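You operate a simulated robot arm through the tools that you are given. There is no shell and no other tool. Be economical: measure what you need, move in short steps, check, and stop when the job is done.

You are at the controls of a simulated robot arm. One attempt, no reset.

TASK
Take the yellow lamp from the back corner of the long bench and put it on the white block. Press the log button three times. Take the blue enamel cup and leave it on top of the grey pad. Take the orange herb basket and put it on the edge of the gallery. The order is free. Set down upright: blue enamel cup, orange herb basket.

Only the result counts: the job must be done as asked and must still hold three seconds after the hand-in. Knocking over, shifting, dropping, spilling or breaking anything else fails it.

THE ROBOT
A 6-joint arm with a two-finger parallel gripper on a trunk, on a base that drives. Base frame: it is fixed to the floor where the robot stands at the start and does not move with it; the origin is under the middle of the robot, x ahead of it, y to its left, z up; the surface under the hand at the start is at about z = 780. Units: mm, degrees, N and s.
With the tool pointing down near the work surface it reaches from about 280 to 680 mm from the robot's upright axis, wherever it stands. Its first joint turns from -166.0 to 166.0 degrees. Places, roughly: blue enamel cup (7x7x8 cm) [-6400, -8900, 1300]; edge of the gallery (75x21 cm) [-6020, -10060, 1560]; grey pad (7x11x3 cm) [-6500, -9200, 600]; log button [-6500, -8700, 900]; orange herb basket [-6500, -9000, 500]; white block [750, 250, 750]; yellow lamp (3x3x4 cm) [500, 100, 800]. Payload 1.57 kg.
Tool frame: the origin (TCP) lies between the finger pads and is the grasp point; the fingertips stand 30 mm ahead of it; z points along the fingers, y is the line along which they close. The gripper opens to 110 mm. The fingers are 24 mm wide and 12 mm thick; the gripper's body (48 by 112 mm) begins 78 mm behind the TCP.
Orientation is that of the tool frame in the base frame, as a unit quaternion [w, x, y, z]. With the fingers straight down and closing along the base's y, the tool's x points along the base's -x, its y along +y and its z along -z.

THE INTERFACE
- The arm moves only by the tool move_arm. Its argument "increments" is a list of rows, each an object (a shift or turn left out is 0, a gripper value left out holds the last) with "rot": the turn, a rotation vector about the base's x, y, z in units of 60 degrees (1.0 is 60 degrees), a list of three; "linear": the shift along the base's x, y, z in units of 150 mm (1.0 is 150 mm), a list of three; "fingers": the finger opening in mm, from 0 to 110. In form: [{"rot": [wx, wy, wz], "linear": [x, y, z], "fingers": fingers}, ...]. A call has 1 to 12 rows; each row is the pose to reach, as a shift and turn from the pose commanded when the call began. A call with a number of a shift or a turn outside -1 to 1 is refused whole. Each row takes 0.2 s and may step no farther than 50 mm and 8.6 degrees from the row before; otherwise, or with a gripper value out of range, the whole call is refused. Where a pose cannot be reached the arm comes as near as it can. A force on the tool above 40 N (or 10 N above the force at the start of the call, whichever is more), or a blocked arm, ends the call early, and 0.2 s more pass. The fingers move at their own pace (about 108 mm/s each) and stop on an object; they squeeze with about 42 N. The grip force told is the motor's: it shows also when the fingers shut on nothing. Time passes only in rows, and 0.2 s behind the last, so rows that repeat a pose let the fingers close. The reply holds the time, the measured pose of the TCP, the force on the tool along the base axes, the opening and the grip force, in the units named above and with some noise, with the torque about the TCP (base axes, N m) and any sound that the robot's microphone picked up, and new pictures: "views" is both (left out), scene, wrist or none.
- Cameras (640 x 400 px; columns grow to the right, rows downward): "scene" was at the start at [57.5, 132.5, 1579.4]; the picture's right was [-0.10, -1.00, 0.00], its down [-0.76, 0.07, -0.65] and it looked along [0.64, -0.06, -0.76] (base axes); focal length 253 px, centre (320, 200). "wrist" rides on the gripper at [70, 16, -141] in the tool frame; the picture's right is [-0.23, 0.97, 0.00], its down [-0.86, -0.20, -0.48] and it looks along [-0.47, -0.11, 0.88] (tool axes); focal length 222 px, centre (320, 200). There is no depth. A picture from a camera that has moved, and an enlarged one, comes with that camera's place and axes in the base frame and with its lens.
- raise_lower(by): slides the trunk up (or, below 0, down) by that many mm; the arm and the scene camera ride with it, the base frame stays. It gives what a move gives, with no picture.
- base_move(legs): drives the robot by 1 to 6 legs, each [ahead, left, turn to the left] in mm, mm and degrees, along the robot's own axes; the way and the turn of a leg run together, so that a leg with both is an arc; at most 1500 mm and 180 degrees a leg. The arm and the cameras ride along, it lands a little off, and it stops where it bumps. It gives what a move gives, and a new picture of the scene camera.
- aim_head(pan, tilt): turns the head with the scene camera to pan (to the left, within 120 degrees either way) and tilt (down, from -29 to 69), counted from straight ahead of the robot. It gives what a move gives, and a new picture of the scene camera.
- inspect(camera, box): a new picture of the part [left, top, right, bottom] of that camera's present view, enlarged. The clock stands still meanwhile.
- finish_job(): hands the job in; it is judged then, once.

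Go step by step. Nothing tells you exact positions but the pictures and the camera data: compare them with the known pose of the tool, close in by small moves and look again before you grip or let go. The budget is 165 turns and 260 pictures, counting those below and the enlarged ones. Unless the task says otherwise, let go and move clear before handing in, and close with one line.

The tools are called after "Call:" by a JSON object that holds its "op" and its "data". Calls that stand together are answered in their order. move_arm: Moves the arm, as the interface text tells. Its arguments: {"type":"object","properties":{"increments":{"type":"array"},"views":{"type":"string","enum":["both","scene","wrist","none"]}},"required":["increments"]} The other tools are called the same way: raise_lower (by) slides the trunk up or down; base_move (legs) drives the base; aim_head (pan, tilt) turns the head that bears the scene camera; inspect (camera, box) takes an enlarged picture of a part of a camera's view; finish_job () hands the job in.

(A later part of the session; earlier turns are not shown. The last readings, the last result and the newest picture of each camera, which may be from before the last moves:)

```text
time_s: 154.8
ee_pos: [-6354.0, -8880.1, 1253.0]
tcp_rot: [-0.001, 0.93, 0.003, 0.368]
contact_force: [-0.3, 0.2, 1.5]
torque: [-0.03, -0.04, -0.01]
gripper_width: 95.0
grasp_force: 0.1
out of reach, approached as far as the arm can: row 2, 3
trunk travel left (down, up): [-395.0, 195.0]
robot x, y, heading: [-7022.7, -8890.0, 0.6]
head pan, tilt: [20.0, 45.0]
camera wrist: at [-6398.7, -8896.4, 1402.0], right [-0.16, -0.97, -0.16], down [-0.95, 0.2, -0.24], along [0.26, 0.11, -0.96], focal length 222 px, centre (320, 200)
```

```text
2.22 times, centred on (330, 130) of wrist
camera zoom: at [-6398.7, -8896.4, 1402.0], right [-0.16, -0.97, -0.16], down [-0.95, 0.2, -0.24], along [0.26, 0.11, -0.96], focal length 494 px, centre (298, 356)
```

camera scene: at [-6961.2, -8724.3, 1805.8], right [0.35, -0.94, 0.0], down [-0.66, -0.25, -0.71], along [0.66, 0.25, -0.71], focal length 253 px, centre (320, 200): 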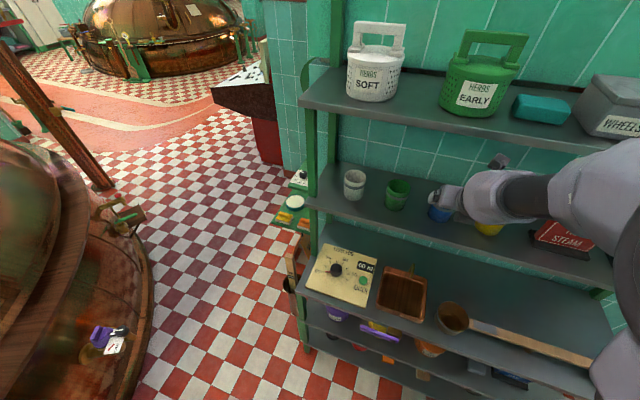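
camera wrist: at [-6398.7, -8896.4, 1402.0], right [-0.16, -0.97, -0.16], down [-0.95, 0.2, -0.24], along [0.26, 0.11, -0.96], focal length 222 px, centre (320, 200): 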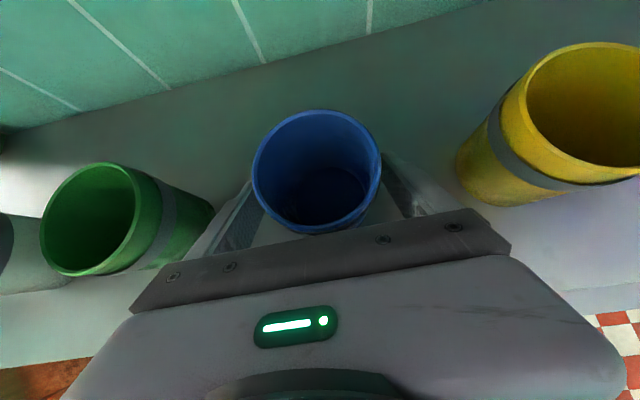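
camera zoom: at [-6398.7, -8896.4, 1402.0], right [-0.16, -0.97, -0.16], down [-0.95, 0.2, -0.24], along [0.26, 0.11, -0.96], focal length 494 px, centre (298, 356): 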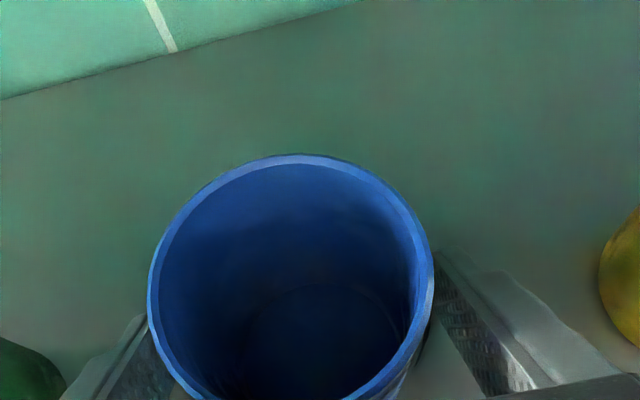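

Well aligned. I'll nudge a few millimetres and close on the cup.

Call:
{"op": "move_arm", "data": {"increments": [{"linear": [0.03, -0.02, -0.01], "fingers": 80}, {"linear": [0.03, -0.02, -0.01], "fingers": 60}, {"linear": [0.03, -0.02, -0.01], "fingers": 40}, {"linear": [0.03, -0.02, -0.01], "fingers": 40}], "views": "wrist"}}

```text
time_s: 155.8
ee_pos: [-6346.4, -8883.8, 1250.0]
tcp_rot: [0.0, 0.929, 0.004, 0.369]
contact_force: [0.2, 0.1, 0.4]
torque: [-0.01, 0.0, -0.02]
gripper_width: 63.9
grasp_force: 42.2
trunk travel left (down, up): [-395.0, 195.0]
robot x, y, heading: [-7020.5, -8893.4, 0.4]
head pan, tilt: [20.0, 45.0]
camera wrist: at [-6392.2, -8900.0, 1399.6], right [-0.16, -0.98, -0.15], down [-0.95, 0.19, -0.24], along [0.26, 0.11, -0.96], focal length 222 px, centre (320, 200)
```

wrist: 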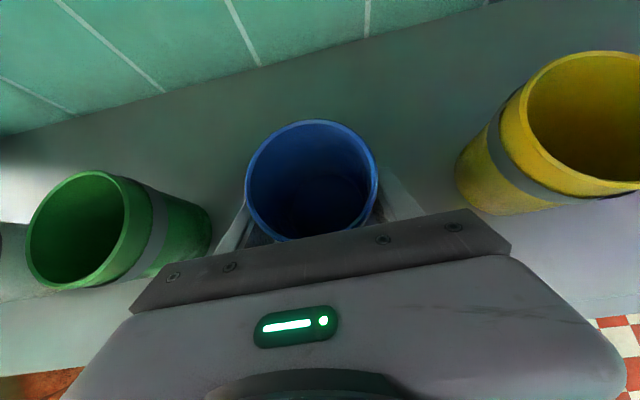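

The cup is gripped (64 mm). I'll lift it 40 mm slowly and check.

Call:
{"op": "move_arm", "data": {"increments": [{"linear": [0, 0, 0.06]}, {"linear": [0, 0, 0.12]}, {"linear": [0, 0, 0.2]}, {"linear": [0, 0, 0.27]}], "views": "wrist"}}

```text
time_s: 156.8
ee_pos: [-6345.9, -8886.9, 1291.6]
tcp_rot: [-0.003, 0.929, 0.004, 0.369]
contact_force: [-0.4, -0.2, -1.2]
torque: [-0.01, 0.01, 0.02]
gripper_width: 63.9
grasp_force: 41.6
trunk travel left (down, up): [-395.0, 195.0]
robot x, y, heading: [-7018.5, -8890.3, 0.5]
head pan, tilt: [20.0, 45.0]
camera wrist: at [-6391.9, -8903.6, 1439.5], right [-0.16, -0.98, -0.16], down [-0.95, 0.19, -0.24], along [0.26, 0.11, -0.96], focal length 222 px, centre (320, 200)
```

wrist: 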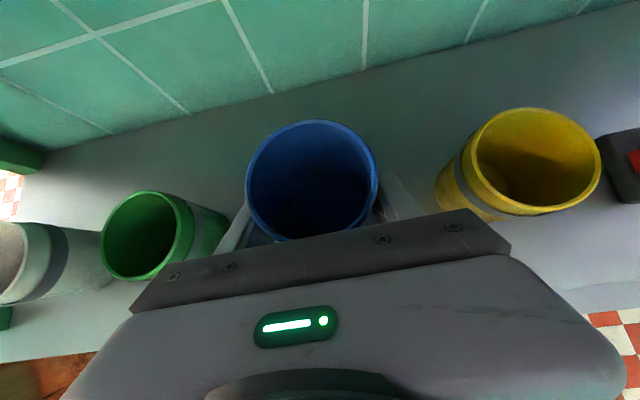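

The cup is held upright. I'll back the base out and lower the trunk for the pad on the lower shelf.

Call:
{"op": "base_move", "data": {"legs": [[-330, 0, 0]]}}

Call:
{"op": "raise_lower", "data": {"by": -390}}

Call:
{"op": "aim_head", "data": {"pan": 5, "tilt": 40}}

```text
time_s: 159.0
ee_pos: [-6682.4, -8885.6, 1290.3]
tcp_rot: [-0.004, 0.929, 0.008, 0.37]
contact_force: [-0.5, 0.1, -0.2]
torque: [-0.01, -0.01, 0.01]
gripper_width: 63.8
grasp_force: 41.7
trunk travel left (down, up): [-395.0, 195.0]
robot x, y, heading: [-7356.3, -8894.7, 0.9]
head pan, tilt: [20.0, 45.0]
camera scene: at [-7301.7, -8727.6, 1806.0], right [0.36, -0.93, 0.0], down [-0.66, -0.25, -0.71], along [0.66, 0.25, -0.71], focal length 253 px, centre (320, 200)
```

scene: 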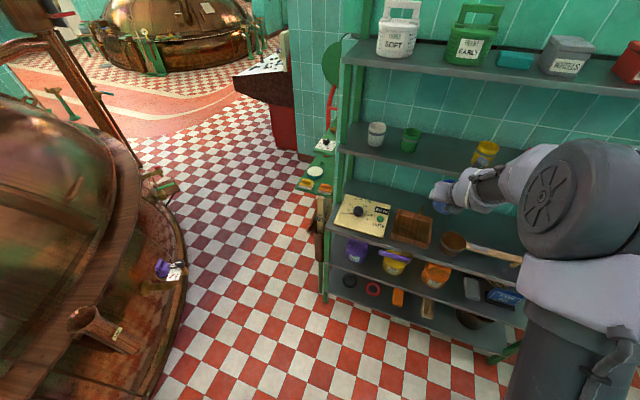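

```text
time_s: 162.7
ee_pos: [-6681.2, -8887.2, 900.3]
tcp_rot: [-0.005, 0.93, 0.009, 0.369]
contact_force: [-0.1, -0.3, -1.0]
torque: [-0.01, 0.0, 0.01]
gripper_width: 63.7
grasp_force: 42.2
trunk travel left (down, up): [-5.0, 585.0]
robot x, y, heading: [-7356.1, -8896.9, 0.9]
head pan, tilt: [20.0, 45.0]
```

```text
time_s: 163.5
ee_pos: [-6681.2, -8886.0, 898.3]
tcp_rot: [-0.004, 0.929, 0.008, 0.369]
contact_force: [0.2, 0.2, -1.1]
torque: [0.01, 0.0, -0.02]
gripper_width: 63.8
grasp_force: 41.6
trunk travel left (down, up): [-5.0, 585.0]
robot x, y, heading: [-7351.7, -8896.9, 0.8]
head pan, tilt: [5.0, 40.0]
camera scene: at [-7292.4, -8747.8, 1423.3], right [0.1, -0.99, 0.0], down [-0.64, -0.07, -0.77], along [0.76, 0.08, -0.64], focal length 253 px, centre (320, 200)
```

scene: 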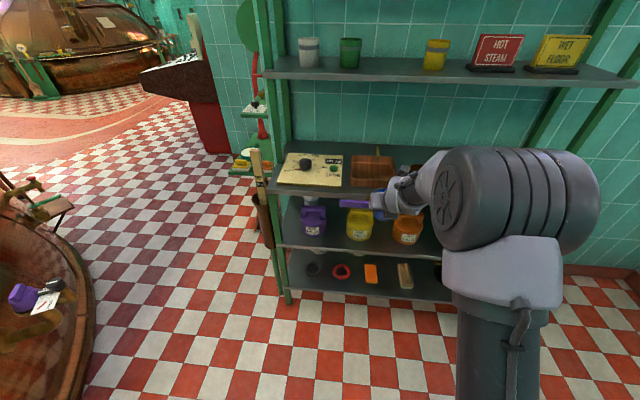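

The pad triangulates to about (-6493, -9219), top z ≈ 606. I'll strafe right to stand opposite it and look past the arm.

Call:
{"op": "base_move", "data": {"legs": [[0, -340, 0]]}}

Call:
{"op": "aim_head", "data": {"pan": 25, "tilt": 45}}

Call:
{"op": "inspect", "data": {"camera": "wrist", "box": [0, 0, 640, 400]}}

```text
time_s: 165.7
ee_pos: [-6676.5, -9215.9, 900.3]
tcp_rot: [-0.006, 0.929, 0.01, 0.369]
contact_force: [0.3, 0.5, -0.7]
torque: [0.01, -0.03, 0.02]
gripper_width: 63.8
grasp_force: 42.3
trunk travel left (down, up): [-5.0, 585.0]
robot x, y, heading: [-7350.6, -9229.1, 1.1]
head pan, tilt: [5.0, 40.0]
camera scene: at [-7287.5, -9080.8, 1423.3], right [0.11, -0.99, 0.0], down [-0.64, -0.07, -0.77], along [0.76, 0.08, -0.64], focal length 253 px, centre (320, 200)
```

scene: 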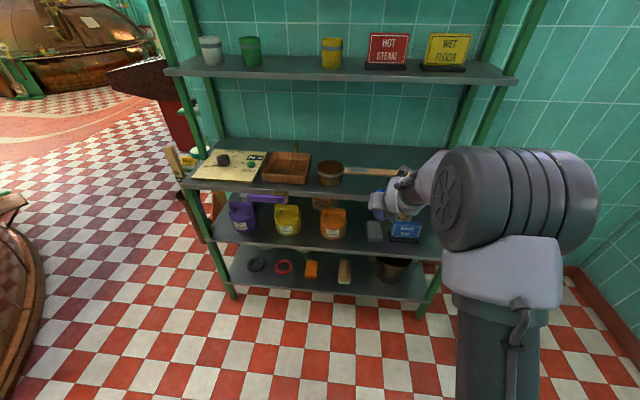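

```text
time_s: 166.5
ee_pos: [-6676.6, -9217.2, 899.0]
tcp_rot: [-0.005, 0.93, 0.011, 0.368]
contact_force: [-0.1, 0.5, -1.5]
torque: [0.0, 0.01, -0.02]
gripper_width: 63.9
grasp_force: 42.1
trunk travel left (down, up): [-5.0, 585.0]
robot x, y, heading: [-7351.1, -9228.5, 1.0]
head pan, tilt: [25.0, 45.0]
camera scene: at [-7299.0, -9054.0, 1416.0], right [0.44, -0.9, 0.0], down [-0.64, -0.31, -0.71], along [0.64, 0.31, -0.71], focal length 253 px, centre (320, 200)
```

scene: 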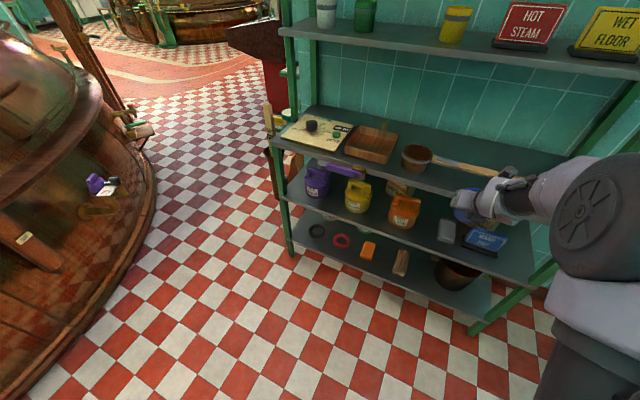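

```text
1.00 times, centred on (320, 200) of wrist (not enlarged: the box is as wide or as high as the picture)
camera zoom: at [-6721.6, -9232.9, 1049.2], right [-0.14, -0.98, -0.16], down [-0.95, 0.18, -0.24], along [0.26, 0.12, -0.96], focal length 222 px, centre (320, 200)
```

zoom: 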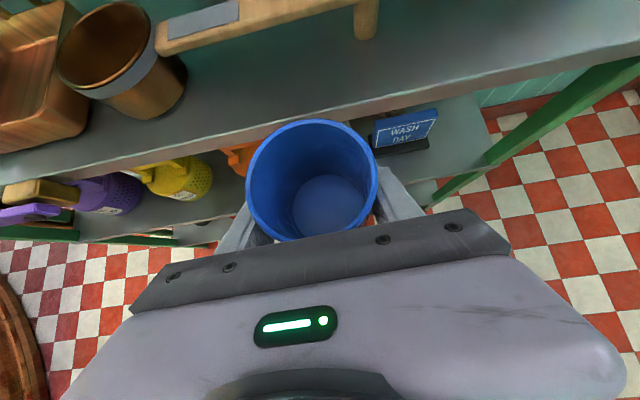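

Call:
{"op": "inspect", "data": {"camera": "scene", "box": [370, 150, 530, 270]}}

```text
3.33 times, centred on (450, 210) of scene
camera zoom: at [-7299.0, -9054.0, 1416.0], right [0.44, -0.9, 0.0], down [-0.64, -0.31, -0.71], along [0.64, 0.31, -0.71], focal length 843 px, centre (-113, 167)
```

zoom: 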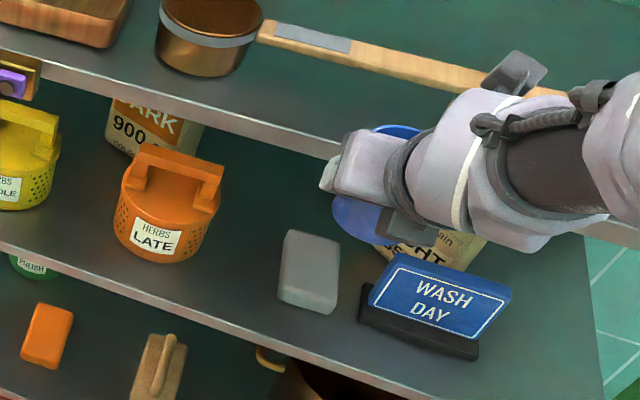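

At 45° the wrist camera would touch the shelf above the pad, so I'll regrasp the cup at a flatter angle. There's a clear strip at the front of the middle shelf, about (-6537, -9190); I'll raise and carry the cup there.

Call:
{"op": "move_arm", "data": {"increments": [{"linear": [0, 0.05, 0.2]}, {"linear": [0, 0.1, 0.4]}, {"linear": [0.25, 0.17, 0.4]}, {"linear": [0.5, 0.17, 0.4]}, {"linear": [0.75, 0.17, 0.4]}, {"linear": [0.92, 0.17, 0.4]}], "views": "both"}}

Call:
{"op": "inspect", "data": {"camera": "scene", "box": [370, 120, 530, 220]}}

```text
time_s: 167.9
ee_pos: [-6537.0, -9189.2, 960.4]
tcp_rot: [-0.007, 0.93, 0.012, 0.367]
contact_force: [0.9, 0.2, -0.8]
torque: [-0.02, 0.04, 0.02]
gripper_width: 63.7
grasp_force: 42.5
out of reach, approached as far as the arm can: row 2, 3, 4, 5
trunk travel left (down, up): [-5.0, 585.0]
robot x, y, heading: [-7351.9, -9229.8, 0.7]
head pan, tilt: [25.0, 45.0]
camera scene: at [-7298.8, -9053.9, 1416.0], right [0.44, -0.9, 0.0], down [-0.64, -0.31, -0.71], along [0.63, 0.31, -0.71], focal length 253 px, centre (320, 200)
camera wrist: at [-6580.6, -9207.0, 1110.5], right [-0.14, -0.98, -0.16], down [-0.96, 0.17, -0.23], along [0.26, 0.12, -0.96], focal length 222 px, centre (320, 200)
```

scene: 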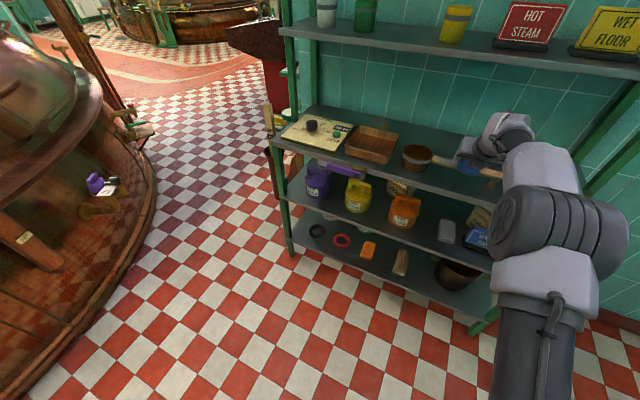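
wrist: 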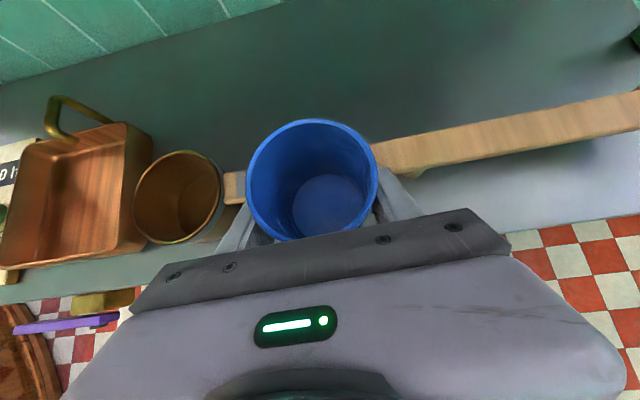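

```text
4.00 times, centred on (450, 170) of scene
camera zoom: at [-7298.8, -9053.9, 1416.0], right [0.44, -0.9, 0.0], down [-0.64, -0.31, -0.71], along [0.63, 0.31, -0.71], focal length 1012 px, centre (-200, 320)
```

zoom: 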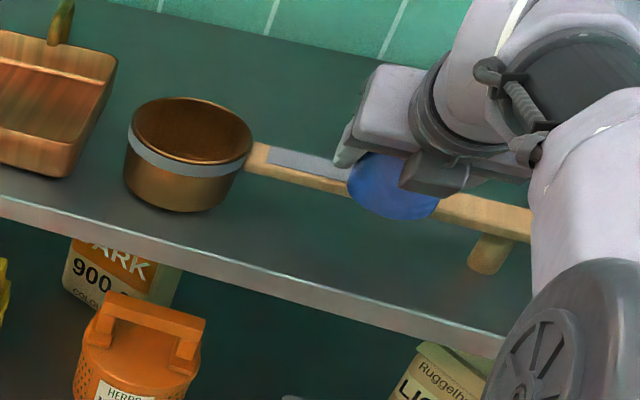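

The ladle's raised handle leaves too little room here, so I'll instead return the cup to its own free spot on the upper shelf and regrasp it flatter there. First I'll retreat the same way.

Call:
{"op": "move_arm", "data": {"increments": [{"linear": [-0.3, 0, 0.03]}, {"linear": [-0.6, -0.1, 0]}, {"linear": [-0.92, -0.17, 0]}, {"linear": [-0.92, -0.17, -0.3]}, {"linear": [-0.92, -0.17, -0.4]}], "views": "none"}}

Call:
{"op": "raise_lower", "data": {"by": 390}}

Call:
{"op": "base_move", "data": {"legs": [[0, 335, 0]]}}

```text
time_s: 169.1
ee_pos: [-6673.3, -9214.4, 899.6]
tcp_rot: [-0.006, 0.929, 0.009, 0.37]
contact_force: [-0.1, 0.2, -0.2]
torque: [-0.04, 0.01, 0.01]
gripper_width: 63.7
grasp_force: 42.1
out of reach, approached as far as the arm can: row 1, 2
trunk travel left (down, up): [-5.0, 585.0]
robot x, y, heading: [-7347.5, -9230.2, 0.9]
head pan, tilt: [25.0, 45.0]
```

```text
time_s: 172.9
ee_pos: [-6673.0, -9214.1, 1291.2]
tcp_rot: [-0.007, 0.93, 0.011, 0.368]
contact_force: [0.2, 0.4, -0.3]
torque: [0.01, 0.0, 0.02]
gripper_width: 63.5
grasp_force: 41.6
trunk travel left (down, up): [-395.0, 195.0]
robot x, y, heading: [-7352.6, -9232.1, 1.1]
head pan, tilt: [25.0, 45.0]
```

```text
time_s: 175.1
ee_pos: [-6681.2, -8873.7, 1290.5]
tcp_rot: [-0.006, 0.929, 0.01, 0.369]
contact_force: [-1.2, 0.5, -1.5]
torque: [-0.03, 0.01, -0.01]
gripper_width: 63.7
grasp_force: 42.0
trunk travel left (down, up): [-395.0, 195.0]
robot x, y, heading: [-7357.8, -8889.0, 1.0]
head pan, tilt: [25.0, 45.0]
camera scene: at [-7305.1, -8712.5, 1805.9], right [0.44, -0.9, 0.0], down [-0.64, -0.31, -0.71], along [0.64, 0.31, -0.71], focal length 253 px, centre (320, 200)
```

scene: 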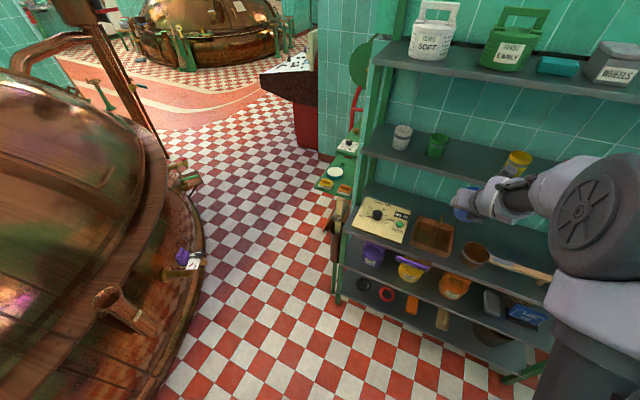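

I'll straighten the heading and drive forward so the cup goes back over its shelf spot.

Call:
{"op": "base_move", "data": {"legs": [[0, 0, -1], [310, 0, 0]]}}

Call:
{"op": "inspect", "data": {"camera": "wrist", "box": [0, 0, 640, 400]}}

```text
time_s: 177.5
ee_pos: [-6374.4, -8884.8, 1290.6]
tcp_rot: [-0.003, 0.93, 0.002, 0.368]
contact_force: [0.4, 0.7, -0.6]
torque: [0.0, 0.01, 0.0]
gripper_width: 63.6
grasp_force: 41.7
trunk travel left (down, up): [-395.0, 195.0]
robot x, y, heading: [-7046.0, -8885.8, 0.1]
head pan, tilt: [25.0, 45.0]
camera scene: at [-6995.8, -8714.1, 1806.0], right [0.42, -0.91, 0.0], down [-0.64, -0.3, -0.71], along [0.64, 0.3, -0.71], focal length 253 px, centre (320, 200)
```

scene: 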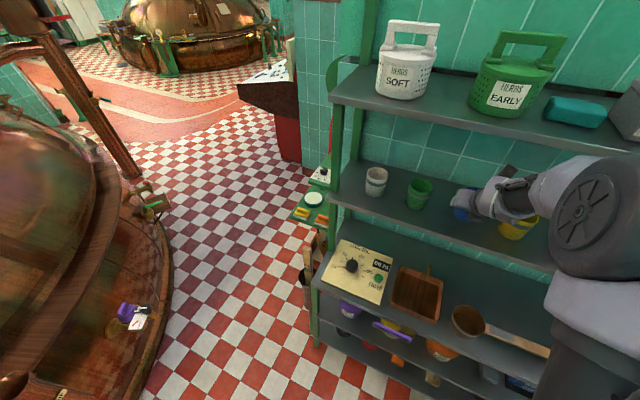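

```text
1.00 times, centred on (320, 200) of wrist (not enlarged: the box is as wide or as high as the picture)
camera zoom: at [-6420.1, -8902.0, 1439.6], right [-0.16, -0.97, -0.16], down [-0.95, 0.19, -0.24], along [0.26, 0.11, -0.96], focal length 222 px, centre (320, 200)
```

zoom: 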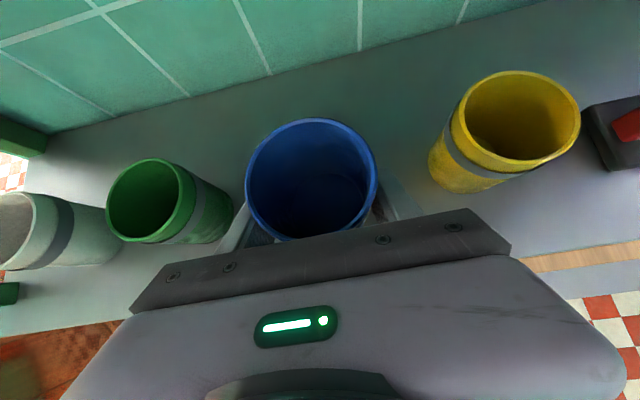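

Over the free spot now. I'll lower till touch.

Call:
{"op": "move_arm", "data": {"increments": [{"linear": [0, 0, -0.12]}, {"linear": [0, 0, -0.24]}, {"linear": [0, 0, -0.255]}, {"linear": [0, 0, -0.27]}, {"linear": [0, 0, -0.275]}], "views": "none"}}

```text
time_s: 178.7
ee_pos: [-6374.2, -8885.4, 1250.3]
tcp_rot: [0.001, 0.93, 0.001, 0.368]
contact_force: [1.5, -0.6, 6.2]
torque: [0.17, -0.03, -0.01]
gripper_width: 63.7
grasp_force: 42.2
trunk travel left (down, up): [-395.0, 195.0]
robot x, y, heading: [-7054.6, -8889.7, 0.2]
head pan, tilt: [25.0, 45.0]
```

Contact made. I'll open and withdraw along the tool line.

Call:
{"op": "move_arm", "data": {"increments": [{"fingers": 70}, {"fingers": 92}, {"fingers": 95}, {"linear": [-0.2, 0, 0.2]}, {"linear": [-0.4, 0, 0.4]}, {"linear": [-0.6, 0, 0.62]}], "views": "wrist"}}

Call:
{"op": "inspect", "data": {"camera": "wrist", "box": [200, 40, 460, 200]}}

```text
time_s: 180.1
ee_pos: [-6467.8, -8885.3, 1343.9]
tcp_rot: [-0.002, 0.929, 0.0, 0.371]
contact_force: [-0.5, 0.2, 0.5]
torque: [-0.02, -0.02, 0.03]
gripper_width: 95.0
grasp_force: 0.0
trunk travel left (down, up): [-395.0, 195.0]
robot x, y, heading: [-7053.9, -8887.7, 0.5]
head pan, tilt: [25.0, 45.0]
camera wrist: at [-6513.7, -8901.8, 1493.7], right [-0.16, -0.97, -0.16], down [-0.95, 0.19, -0.24], along [0.26, 0.11, -0.96], focal length 222 px, centre (320, 200)
```

wrist: 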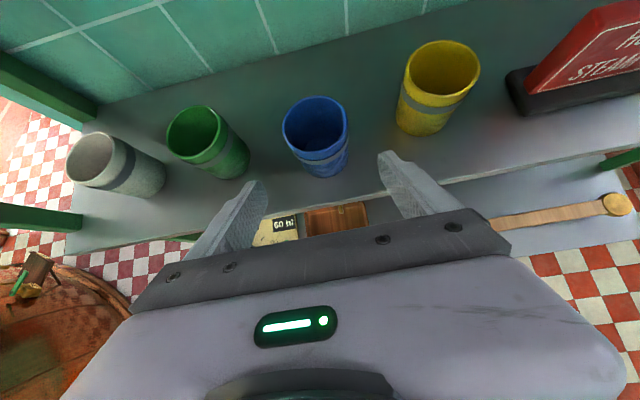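

```text
2.46 times, centred on (330, 120) of wrist
camera zoom: at [-6513.7, -8901.8, 1493.7], right [-0.16, -0.97, -0.16], down [-0.95, 0.19, -0.24], along [0.26, 0.11, -0.96], focal length 547 px, centre (295, 397)
```

zoom: 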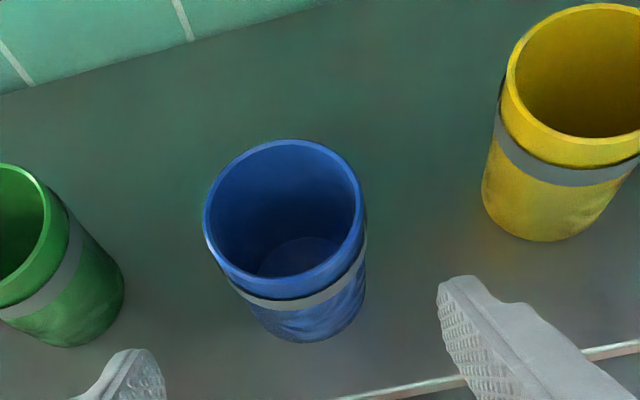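

The cup stands upright at (-6374, -8885). Before regrasping I'll test whether a 60° pitch is reachable at pad height, in front of the lower shelf.

Call:
{"op": "base_move", "data": {"legs": [[-330, 0, 0], [0, -330, 0]]}}

Call:
{"op": "raise_lower", "data": {"by": -393}}

Call:
{"op": "move_arm", "data": {"increments": [{"linear": [0, 0, -0.3], "rot": [0, -0.06, 0]}, {"linear": [0, 0, -0.6], "rot": [0, -0.12, 0]}, {"linear": [0, 0, -0.9], "rot": [0, -0.18, 0]}, {"linear": [0, 0, -1], "rot": [0, -0.25, 0]}], "views": "none"}}

```text
time_s: 184.0
ee_pos: [-6791.9, -9202.7, 1344.0]
tcp_rot: [-0.005, 0.929, 0.004, 0.37]
contact_force: [-0.2, -0.5, -0.1]
torque: [-0.01, 0.02, -0.01]
gripper_width: 95.0
grasp_force: 0.0
trunk travel left (down, up): [-395.0, 195.0]
robot x, y, heading: [-7378.3, -9208.2, 0.4]
head pan, tilt: [25.0, 45.0]
camera scene: at [-7323.7, -9034.0, 1806.1], right [0.43, -0.9, 0.0], down [-0.64, -0.3, -0.71], along [0.64, 0.3, -0.71], focal length 253 px, centre (320, 200)
```

scene: 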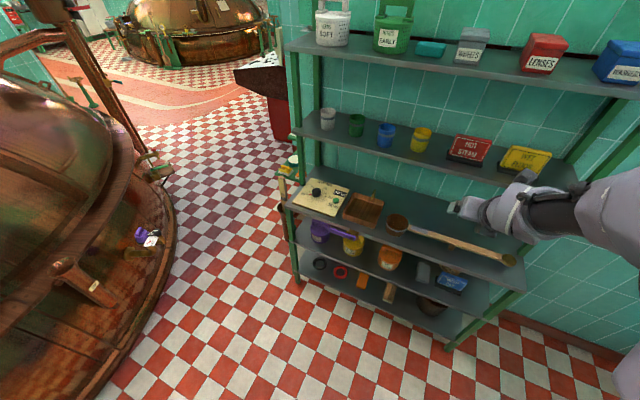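

```text
time_s: 187.8
ee_pos: [-6791.6, -9203.4, 950.7]
tcp_rot: [-0.003, 0.929, 0.002, 0.37]
contact_force: [0.0, 0.6, -1.0]
torque: [-0.03, 0.01, -0.01]
gripper_width: 95.2
grasp_force: 0.1
trunk travel left (down, up): [-2.0, 588.0]
robot x, y, heading: [-7377.5, -9206.4, 0.5]
head pan, tilt: [25.0, 45.0]
```

```text
time_s: 188.8
ee_pos: [-6753.5, -9162.6, 856.2]
tcp_rot: [0.033, 0.892, 0.001, 0.451]
contact_force: [0.0, 0.8, 0.5]
torque: [-0.03, -0.04, 0.04]
gripper_width: 94.9
grasp_force: 0.1
out of reach, approached as far as the arm can: row 1, 2, 3, 4
trunk travel left (down, up): [-2.0, 588.0]
robot x, y, heading: [-7378.7, -9206.5, 0.2]
head pan, tilt: [25.0, 45.0]
```

The arm prefers to be further out for flatter pitches. I'll test further forward and lower, still in front of the shelf.

Call:
{"op": "move_arm", "data": {"increments": [{"linear": [0.2, -0.1, -0.1], "rot": [0.02, -0.03, 0]}, {"linear": [0.4, -0.2, -0.25], "rot": [0.04, -0.06, 0]}, {"linear": [0.5, -0.28, -0.5], "rot": [0.06, -0.1, 0]}, {"linear": [0.5, -0.28, -0.75], "rot": [0.06, -0.1, 0]}, {"linear": [0.5, -0.28, -1], "rot": [0.06, -0.1, 0]}], "views": "scene"}}

```text
time_s: 190.0
ee_pos: [-6622.9, -9172.4, 720.2]
tcp_rot: [0.037, 0.876, -0.018, 0.48]
contact_force: [-0.1, 0.1, 0.1]
torque: [0.01, 0.01, -0.02]
gripper_width: 95.1
grasp_force: 0.1
out of reach, approached as far as the arm can: row 1, 2, 3, 4, 5
trunk travel left (down, up): [-2.0, 588.0]
robot x, y, heading: [-7377.1, -9208.6, -0.1]
head pan, tilt: [25.0, 45.0]
camera scene: at [-7323.7, -9033.3, 1413.0], right [0.43, -0.9, 0.0], down [-0.64, -0.3, -0.71], along [0.64, 0.3, -0.71], focal length 253 px, centre (320, 200)
```

scene: 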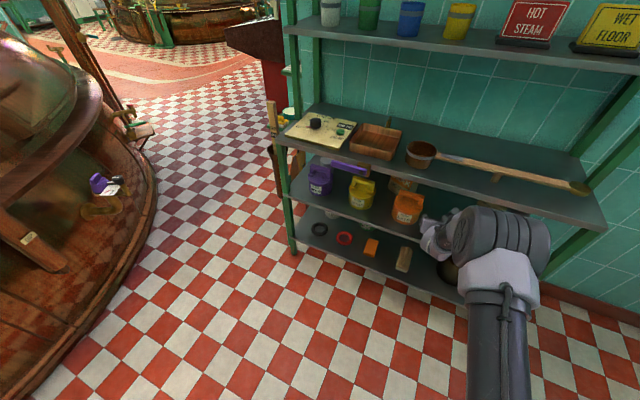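

About 57° is the limit down there, so flatter isn't practical. With the hand rolled 180° the camera sits below and in front, which clears the shelf at 45°; I'll retreat and roll the hand over.

Call:
{"op": "move_arm", "data": {"increments": [{"linear": [-0.1, 0, 0.25], "rot": [0, 0.05, 0]}, {"linear": [-0.2, 0, 0.5], "rot": [0, 0.1, 0]}, {"linear": [-0.4, -0.1, 0.7], "rot": [0, 0.15, 0]}, {"linear": [-0.6, -0.2, 0.9], "rot": [0, 0.2, 0]}, {"linear": [-0.7, -0.2, 1], "rot": [0, 0.22, 0]}], "views": "none"}}

Call:
{"op": "move_arm", "data": {"increments": [{"rot": [-0.098, 0, 0.098]}, {"rot": [-0.196, 0, 0.196]}, {"rot": [-0.294, 0, 0.294]}, {"rot": [-0.392, 0, 0.392]}, {"rot": [-0.49, 0, 0.49]}, {"rot": [-0.588, 0, 0.588]}, {"rot": [-0.686, 0, 0.686]}, {"rot": [-0.784, 0, 0.784]}, {"rot": [-0.882, 0, 0.882]}, {"rot": [-0.98, 0, 0.98]}], "views": "none"}}

Call:
{"op": "move_arm", "data": {"increments": [{"rot": [-0.098, 0, 0.098]}, {"rot": [-0.196, 0, 0.196]}, {"rot": [-0.294, 0, 0.294]}, {"rot": [-0.392, 0, 0.392]}, {"rot": [-0.49, 0, 0.49]}, {"rot": [-0.588, 0, 0.588]}, {"rot": [-0.686, 0, 0.686]}, {"rot": [-0.784, 0, 0.784]}, {"rot": [-0.882, 0, 0.882]}, {"rot": [-0.98, 0, 0.98]}], "views": "none"}}

```text
time_s: 191.2
ee_pos: [-6728.9, -9201.1, 872.4]
tcp_rot: [0.039, 0.926, -0.013, 0.376]
contact_force: [0.3, 0.0, 0.8]
torque: [0.0, 0.02, 0.01]
gripper_width: 94.9
grasp_force: 0.0
trunk travel left (down, up): [-2.0, 588.0]
robot x, y, heading: [-7378.3, -9210.7, 0.1]
head pan, tilt: [25.0, 45.0]
```

```text
time_s: 193.4
ee_pos: [-6730.1, -9199.6, 871.0]
tcp_rot: [0.288, 0.68, 0.601, 0.305]
contact_force: [-0.1, 1.0, -0.4]
torque: [0.01, -0.03, -0.01]
gripper_width: 95.0
grasp_force: 0.1
trunk travel left (down, up): [-2.0, 588.0]
robot x, y, heading: [-7377.0, -9207.7, 0.2]
head pan, tilt: [25.0, 45.0]
```

```text
time_s: 195.6
ee_pos: [-6729.3, -9200.8, 870.9]
tcp_rot: [0.391, 0.092, 0.912, 0.081]
contact_force: [-0.4, 0.1, 0.6]
torque: [0.01, 0.0, 0.01]
gripper_width: 95.1
grasp_force: 0.0
trunk travel left (down, up): [-2.0, 588.0]
robot x, y, heading: [-7376.8, -9211.0, -0.0]
head pan, tilt: [25.0, 45.0]
```

Nearly there; I'll apply the final orientation correction and look.

Call:
{"op": "move_arm", "data": {"increments": [{"rot": [-0.105, 0.011, 0.052]}, {"rot": [-0.21, 0.023, 0.103]}], "views": "both"}}

```text
time_s: 196.2
ee_pos: [-6729.0, -9200.8, 871.4]
tcp_rot: [0.382, 0.002, 0.924, 0.001]
contact_force: [-0.1, -0.4, 0.2]
torque: [-0.01, 0.0, 0.0]
gripper_width: 95.0
grasp_force: 0.1
trunk travel left (down, up): [-2.0, 588.0]
robot x, y, heading: [-7379.6, -9206.5, 0.1]
head pan, tilt: [25.0, 45.0]
camera scene: at [-7323.7, -9033.1, 1413.0], right [0.43, -0.9, 0.0], down [-0.64, -0.3, -0.71], along [0.64, 0.3, -0.71], focal length 253 px, centre (320, 200)
camera wrist: at [-6878.3, -9183.7, 921.0], right [0.16, 0.97, 0.16], down [0.27, -0.2, 0.94], along [0.95, -0.11, -0.29], focal length 222 px, centre (320, 200)
```

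scene: 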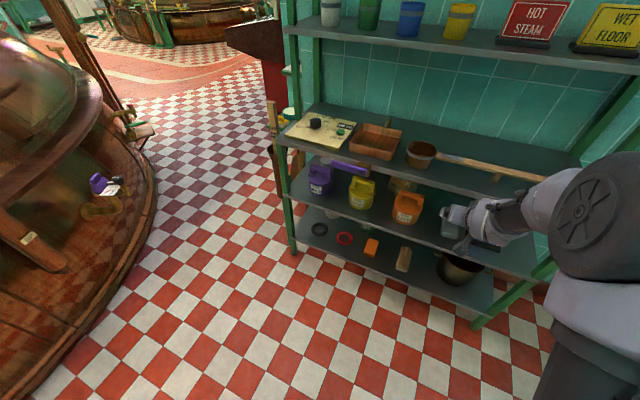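
wrist: 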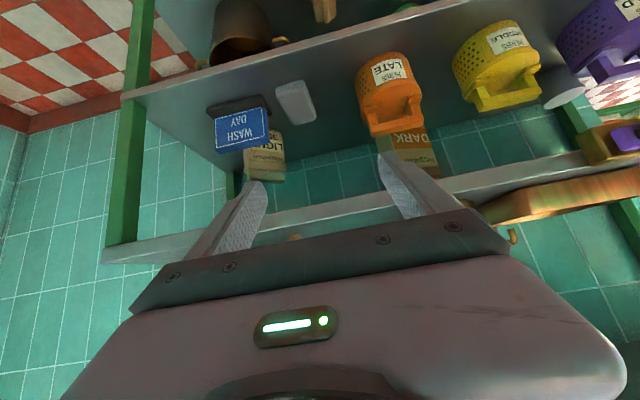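

The new wrist view (upside-down) shows the whole lower shelf. I'll enlarge the basket and pad region.

Call:
{"op": "inspect", "data": {"camera": "wrist", "box": [180, 20, 450, 250]}}

```text
1.74 times, centred on (315, 135) of wrist
camera zoom: at [-6878.3, -9183.7, 921.0], right [0.16, 0.97, 0.16], down [0.27, -0.2, 0.94], along [0.95, -0.11, -0.29], focal length 386 px, centre (329, 313)
```

zoom: 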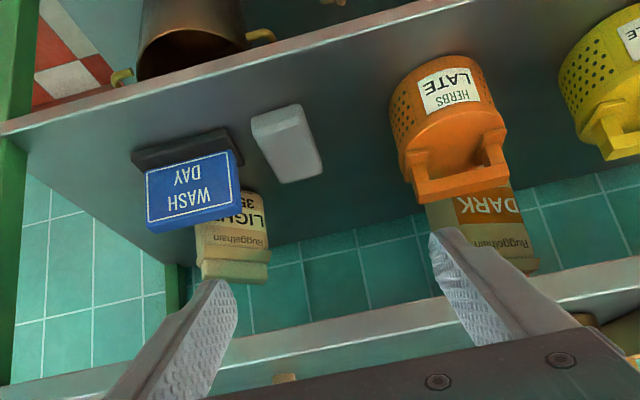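

Pad centre is about (-6503, -9235), with the shelf above it at z ≈ 843; the hand now clears it. I'll go back up to regrasp the cup this way.

Call:
{"op": "base_move", "data": {"legs": [[0, 316, 0]]}}

Call:
{"op": "raise_lower", "data": {"by": 393}}

Call:
{"op": "move_arm", "data": {"increments": [{"linear": [0, 0, 0.25]}, {"linear": [0, 0, 0.45]}], "views": "wrist"}}

```text
time_s: 198.3
ee_pos: [-6731.8, -8882.4, 872.1]
tcp_rot: [0.383, -0.004, 0.924, 0.003]
contact_force: [-0.4, 1.1, 0.5]
torque: [-0.01, -0.02, -0.01]
gripper_width: 95.0
grasp_force: 0.1
trunk travel left (down, up): [-2.0, 588.0]
robot x, y, heading: [-7382.6, -8894.8, 0.8]
head pan, tilt: [25.0, 45.0]
camera scene: at [-7328.3, -8720.1, 1413.0], right [0.44, -0.9, 0.0], down [-0.64, -0.31, -0.71], along [0.64, 0.31, -0.71], focal length 253 px, centre (320, 200)
```

scene: 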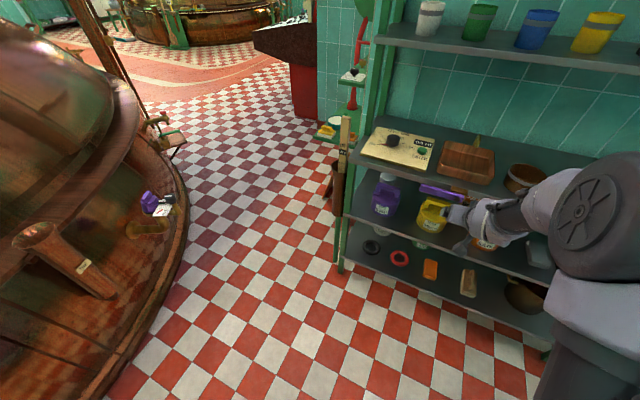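

```text
time_s: 202.1
ee_pos: [-6732.7, -8882.6, 1264.9]
tcp_rot: [0.383, -0.004, 0.924, 0.004]
contact_force: [-0.1, 0.2, 0.0]
torque: [-0.03, 0.0, -0.02]
gripper_width: 94.9
grasp_force: 0.1
trunk travel left (down, up): [-395.0, 195.0]
robot x, y, heading: [-7379.8, -8893.0, 1.0]
head pan, tilt: [25.0, 45.0]
```

```text
time_s: 202.7
ee_pos: [-6732.7, -8884.1, 1332.9]
tcp_rot: [0.383, -0.004, 0.924, 0.003]
contact_force: [-0.3, -0.2, 0.1]
torque: [0.0, 0.0, -0.01]
gripper_width: 94.9
grasp_force: 0.0
trunk travel left (down, up): [-395.0, 195.0]
robot x, y, heading: [-7377.4, -8895.8, 0.7]
head pan, tilt: [25.0, 45.0]
camera wrist: at [-6880.2, -8868.9, 1381.7], right [0.15, 0.97, 0.16], down [0.27, -0.2, 0.94], along [0.95, -0.1, -0.29], focal length 222 px, centre (320, 200)
```

wrist: 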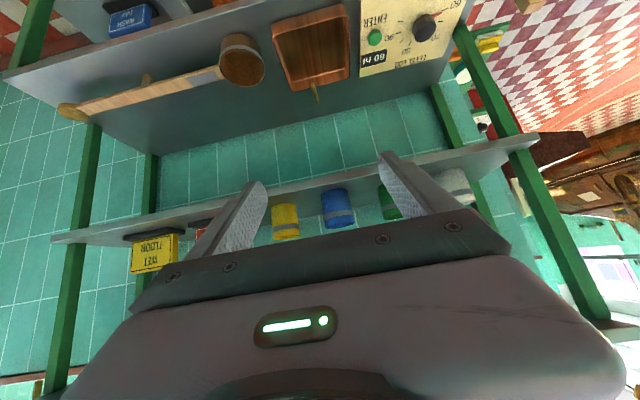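

The blue cup lies straight ahead. I'll drive forward to pre-grasp distance.

Call:
{"op": "base_move", "data": {"legs": [[0, 0, -0.8], [265, 0, 0]]}}

Call:
{"op": "inspect", "data": {"camera": "wrist", "box": [160, 80, 480, 280]}}

```text
time_s: 204.9
ee_pos: [-6461.3, -8895.6, 1331.5]
tcp_rot: [0.382, 0.003, 0.924, 0.001]
contact_force: [0.1, -0.1, -0.8]
torque: [-0.02, 0.0, -0.02]
gripper_width: 95.2
grasp_force: 0.1
trunk travel left (down, up): [-395.0, 195.0]
robot x, y, heading: [-7110.9, -8896.0, -0.1]
head pan, tilt: [25.0, 45.0]
camera scene: at [-7054.5, -8721.5, 1806.0], right [0.42, -0.91, 0.0], down [-0.64, -0.3, -0.71], along [0.64, 0.3, -0.71], focal length 253 px, centre (320, 200)
```

scene: 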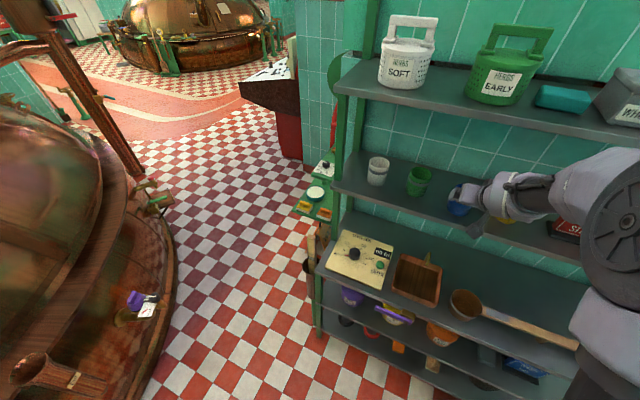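

```text
2.00 times, centred on (320, 180) of wrist
camera zoom: at [-6609.1, -8877.9, 1381.3], right [0.17, 0.97, 0.16], down [0.26, -0.2, 0.94], along [0.95, -0.11, -0.29], focal length 444 px, centre (320, 240)
```

zoom: 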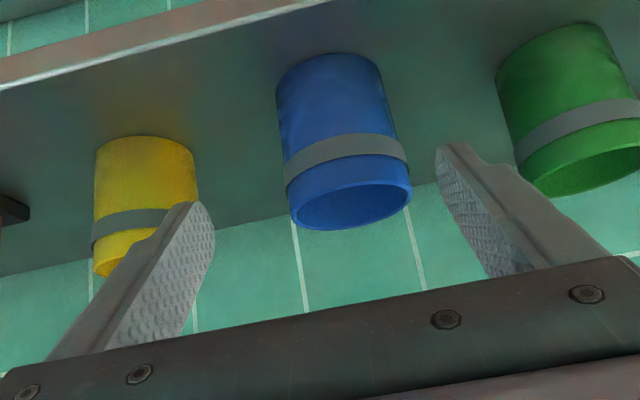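

The cup is at (-6369, -8885). I'll centre sideways first and then advance along the tool line.

Call:
{"op": "move_arm", "data": {"increments": [{"linear": [0, 0.07, 0]}, {"linear": [0.15, 0.07, -0.15]}, {"linear": [0.35, 0.07, -0.34]}, {"linear": [0.5, 0.07, -0.5]}, {"linear": [0.6, 0.07, -0.58]}], "views": "wrist"}}

Call:
{"op": "inspect", "data": {"camera": "wrist", "box": [160, 80, 480, 280]}}

```text
time_s: 206.1
ee_pos: [-6374.6, -8881.3, 1248.4]
tcp_rot: [0.387, 0.003, 0.922, 0.001]
contact_force: [-12.2, 1.1, 20.7]
torque: [-0.97, 0.13, -0.69]
gripper_width: 93.9
grasp_force: 0.1
trunk travel left (down, up): [-395.0, 195.0]
robot x, y, heading: [-7111.3, -8895.1, -0.1]
head pan, tilt: [25.0, 45.0]
camera wrist: at [-6523.2, -8864.7, 1297.7], right [0.17, 0.97, 0.17], down [0.26, -0.2, 0.94], along [0.95, -0.11, -0.28], focal length 222 px, centre (320, 200)
```

wrist: 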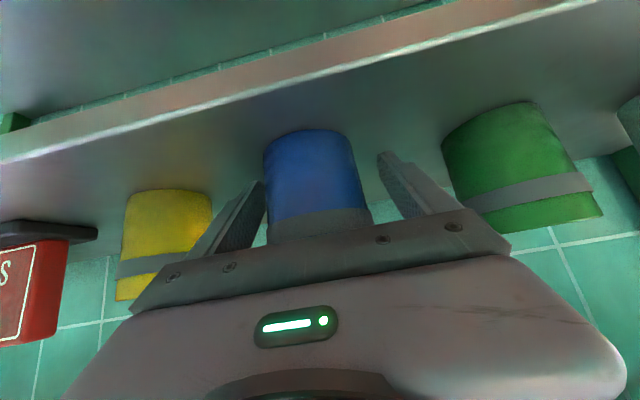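

```text
2.00 times, centred on (320, 180) of wrist
camera zoom: at [-6523.2, -8864.7, 1297.7], right [0.17, 0.97, 0.17], down [0.26, -0.2, 0.94], along [0.95, -0.11, -0.28], focal length 444 px, centre (320, 240)
```

zoom: 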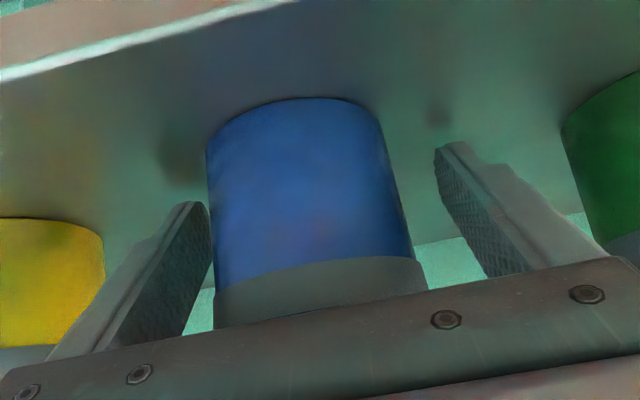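

The fingertip touched the shelf (shelf is nearer z ≈ 1217). I'll rise 8 mm, centre by −5 mm, then close.

Call:
{"op": "move_arm", "data": {"increments": [{"linear": [0, 0, 0.055]}, {"linear": [0, -0.03, 0.055]}, {"linear": [0, -0.03, 0.055]}], "views": "none"}}

Call:
{"op": "move_arm", "data": {"increments": [{"fingers": 80}, {"fingers": 60}, {"fingers": 40}, {"fingers": 40}], "views": "wrist"}}

```text
time_s: 206.9
ee_pos: [-6372.6, -8888.5, 1251.5]
tcp_rot: [0.383, 0.004, 0.924, 0.0]
contact_force: [0.2, -0.1, 0.3]
torque: [0.01, 0.0, 0.04]
gripper_width: 94.8
grasp_force: 0.0
trunk travel left (down, up): [-395.0, 195.0]
robot x, y, heading: [-7111.1, -8896.6, -0.3]
head pan, tilt: [25.0, 45.0]
```

```text
time_s: 207.9
ee_pos: [-6371.6, -8888.7, 1253.2]
tcp_rot: [0.383, 0.004, 0.924, 0.001]
contact_force: [0.7, -0.2, 0.9]
torque: [-0.09, 0.02, 0.05]
gripper_width: 64.0
grasp_force: 42.1
trunk travel left (down, up): [-395.0, 195.0]
robot x, y, heading: [-7109.1, -8895.6, -0.2]
head pan, tilt: [25.0, 45.0]
camera wrist: at [-6520.4, -8870.6, 1302.1], right [0.17, 0.97, 0.16], down [0.26, -0.2, 0.94], along [0.95, -0.11, -0.29], focal length 222 px, centre (320, 200)
```

wrist: 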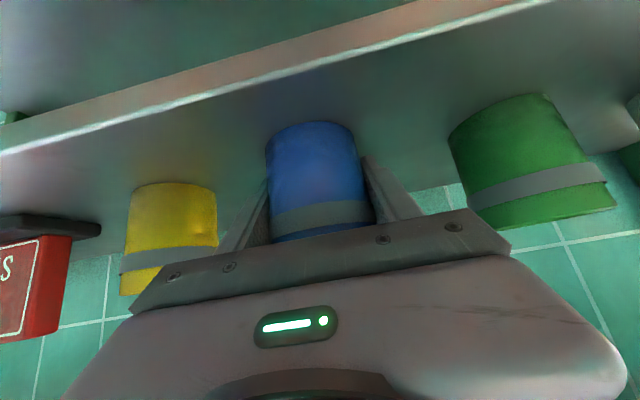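

Gripped at 64 mm. I'll lift, check, and back out.

Call:
{"op": "move_arm", "data": {"increments": [{"linear": [0, 0, 0.08]}, {"linear": [0, 0, 0.18]}, {"linear": [0, 0, 0.28]}], "views": "wrist"}}

Call:
{"op": "base_move", "data": {"legs": [[-280, 0, 0]]}}

Call:
{"op": "raise_lower", "data": {"by": -393}}

Call:
{"op": "base_move", "data": {"legs": [[0, -345, 0]]}}

```text
time_s: 208.7
ee_pos: [-6372.2, -8888.0, 1294.8]
tcp_rot: [0.383, 0.005, 0.924, -0.001]
contact_force: [-0.5, 0.6, -0.8]
torque: [-0.02, 0.04, -0.01]
gripper_width: 63.9
grasp_force: 42.2
trunk travel left (down, up): [-395.0, 195.0]
robot x, y, heading: [-7105.3, -8896.8, -0.1]
head pan, tilt: [25.0, 45.0]
camera wrist: at [-6520.7, -8870.5, 1344.1], right [0.17, 0.97, 0.16], down [0.26, -0.21, 0.94], along [0.95, -0.11, -0.29], focal length 222 px, centre (320, 200)
```

wrist: 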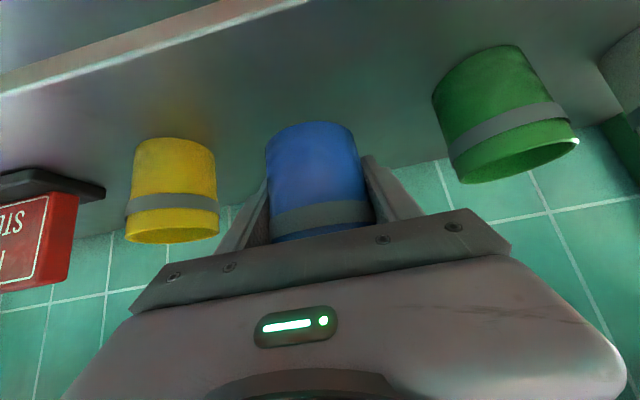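

```text
time_s: 210.7
ee_pos: [-6654.6, -8887.1, 1294.5]
tcp_rot: [0.383, 0.005, 0.924, 0.0]
contact_force: [-0.8, 0.9, -0.3]
torque: [-0.01, 0.0, 0.01]
gripper_width: 63.7
grasp_force: 42.0
trunk travel left (down, up): [-395.0, 195.0]
robot x, y, heading: [-7390.0, -8895.7, -0.1]
head pan, tilt: [25.0, 45.0]
camera scene: at [-7337.7, -8720.6, 1806.0], right [0.42, -0.91, 0.0], down [-0.64, -0.3, -0.71], along [0.64, 0.3, -0.71], focal length 253 px, centre (320, 200)
```

scene: 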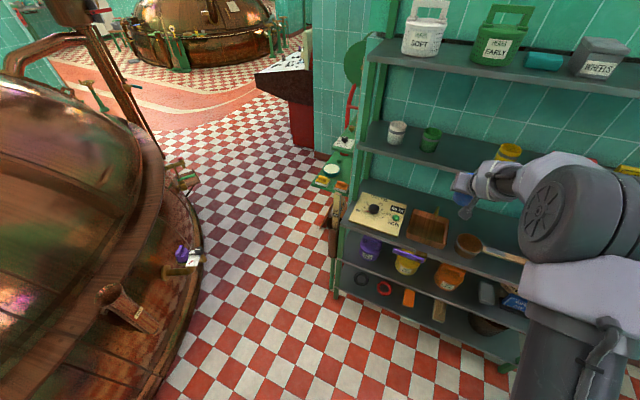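

```text
time_s: 214.5
ee_pos: [-6653.5, -8888.1, 902.4]
tcp_rot: [0.383, 0.004, 0.924, 0.0]
contact_force: [0.2, 0.7, -1.2]
torque: [-0.02, 0.01, -0.01]
gripper_width: 64.0
grasp_force: 42.0
trunk travel left (down, up): [-2.0, 588.0]
robot x, y, heading: [-7388.5, -8893.2, -0.0]
head pan, tilt: [25.0, 45.0]
```

```text
time_s: 216.8
ee_pos: [-6653.8, -9233.2, 901.1]
tcp_rot: [0.384, 0.004, 0.923, 0.0]
contact_force: [0.6, -0.1, -0.4]
torque: [0.0, -0.01, 0.03]
gripper_width: 63.9
grasp_force: 41.9
trunk travel left (down, up): [-2.0, 588.0]
robot x, y, heading: [-7392.2, -9244.9, 0.2]
head pan, tilt: [25.0, 45.0]
camera scene: at [-7338.1, -9069.2, 1413.0], right [0.42, -0.91, 0.0], down [-0.64, -0.3, -0.71], along [0.64, 0.3, -0.71], focal length 253 px, centre (320, 200)
```

scene: 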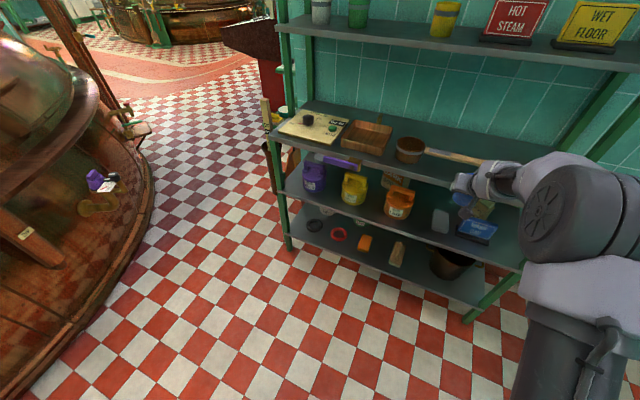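

The cup is held before the middle shelf. I'll pull back a bit and lower it to just above pad height in front of the shelf.

Call:
{"op": "move_arm", "data": {"increments": [{"linear": [-0.17, 0, -0.2]}, {"linear": [-0.17, 0, -0.5]}, {"linear": [-0.17, 0, -0.8]}, {"linear": [-0.17, 0, -1]}], "views": "none"}}

Call:
{"op": "move_arm", "data": {"increments": [{"linear": [0, 0, -0.25]}, {"linear": [0, 0, -0.45]}, {"linear": [0, 0, -0.53]}], "views": "both"}}

Call:
{"op": "inspect", "data": {"camera": "wrist", "box": [160, 60, 480, 260]}}

```text
time_s: 217.8
ee_pos: [-6685.9, -9235.8, 764.6]
tcp_rot: [0.376, 0.009, 0.926, -0.018]
contact_force: [-0.1, -0.5, -1.4]
torque: [0.03, -0.05, -0.02]
gripper_width: 63.9
grasp_force: 42.0
out of reach, approached as far as the arm can: row 2, 3, 4
trunk travel left (down, up): [-2.0, 588.0]
robot x, y, heading: [-7392.5, -9245.7, 0.1]
head pan, tilt: [25.0, 45.0]
```

```text
time_s: 218.6
ee_pos: [-6656.2, -9211.8, 698.5]
tcp_rot: [0.381, 0.005, 0.925, -0.006]
contact_force: [-0.4, -0.1, -0.5]
torque: [0.05, 0.01, 0.02]
gripper_width: 64.0
grasp_force: 42.0
out of reach, approached as far as the arm can: row 1, 2, 3
trunk travel left (down, up): [-2.0, 588.0]
robot x, y, heading: [-7392.7, -9246.6, -0.2]
head pan, tilt: [25.0, 45.0]
camera scene: at [-7338.2, -9069.2, 1413.0], right [0.42, -0.91, 0.0], down [-0.64, -0.3, -0.71], along [0.64, 0.3, -0.71], focal length 253 px, centre (320, 200)
camera wrist: at [-6804.6, -9192.2, 749.0], right [0.18, 0.97, 0.15], down [0.27, -0.2, 0.94], along [0.95, -0.13, -0.3], focal length 222 px, centre (320, 200)
```

scene: 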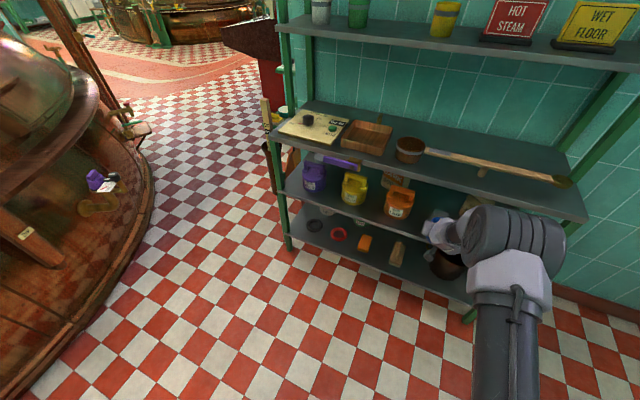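
wrist: 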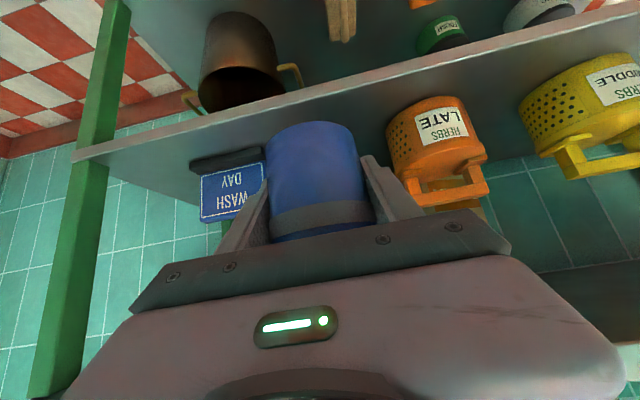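

```text
2.00 times, centred on (320, 160) of wrist
camera zoom: at [-6804.6, -9192.2, 749.0], right [0.18, 0.97, 0.15], down [0.27, -0.2, 0.94], along [0.95, -0.13, -0.3], focal length 444 px, centre (320, 280)
```

zoom: 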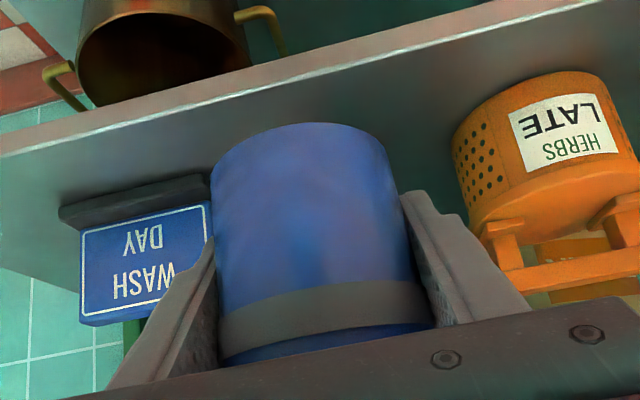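

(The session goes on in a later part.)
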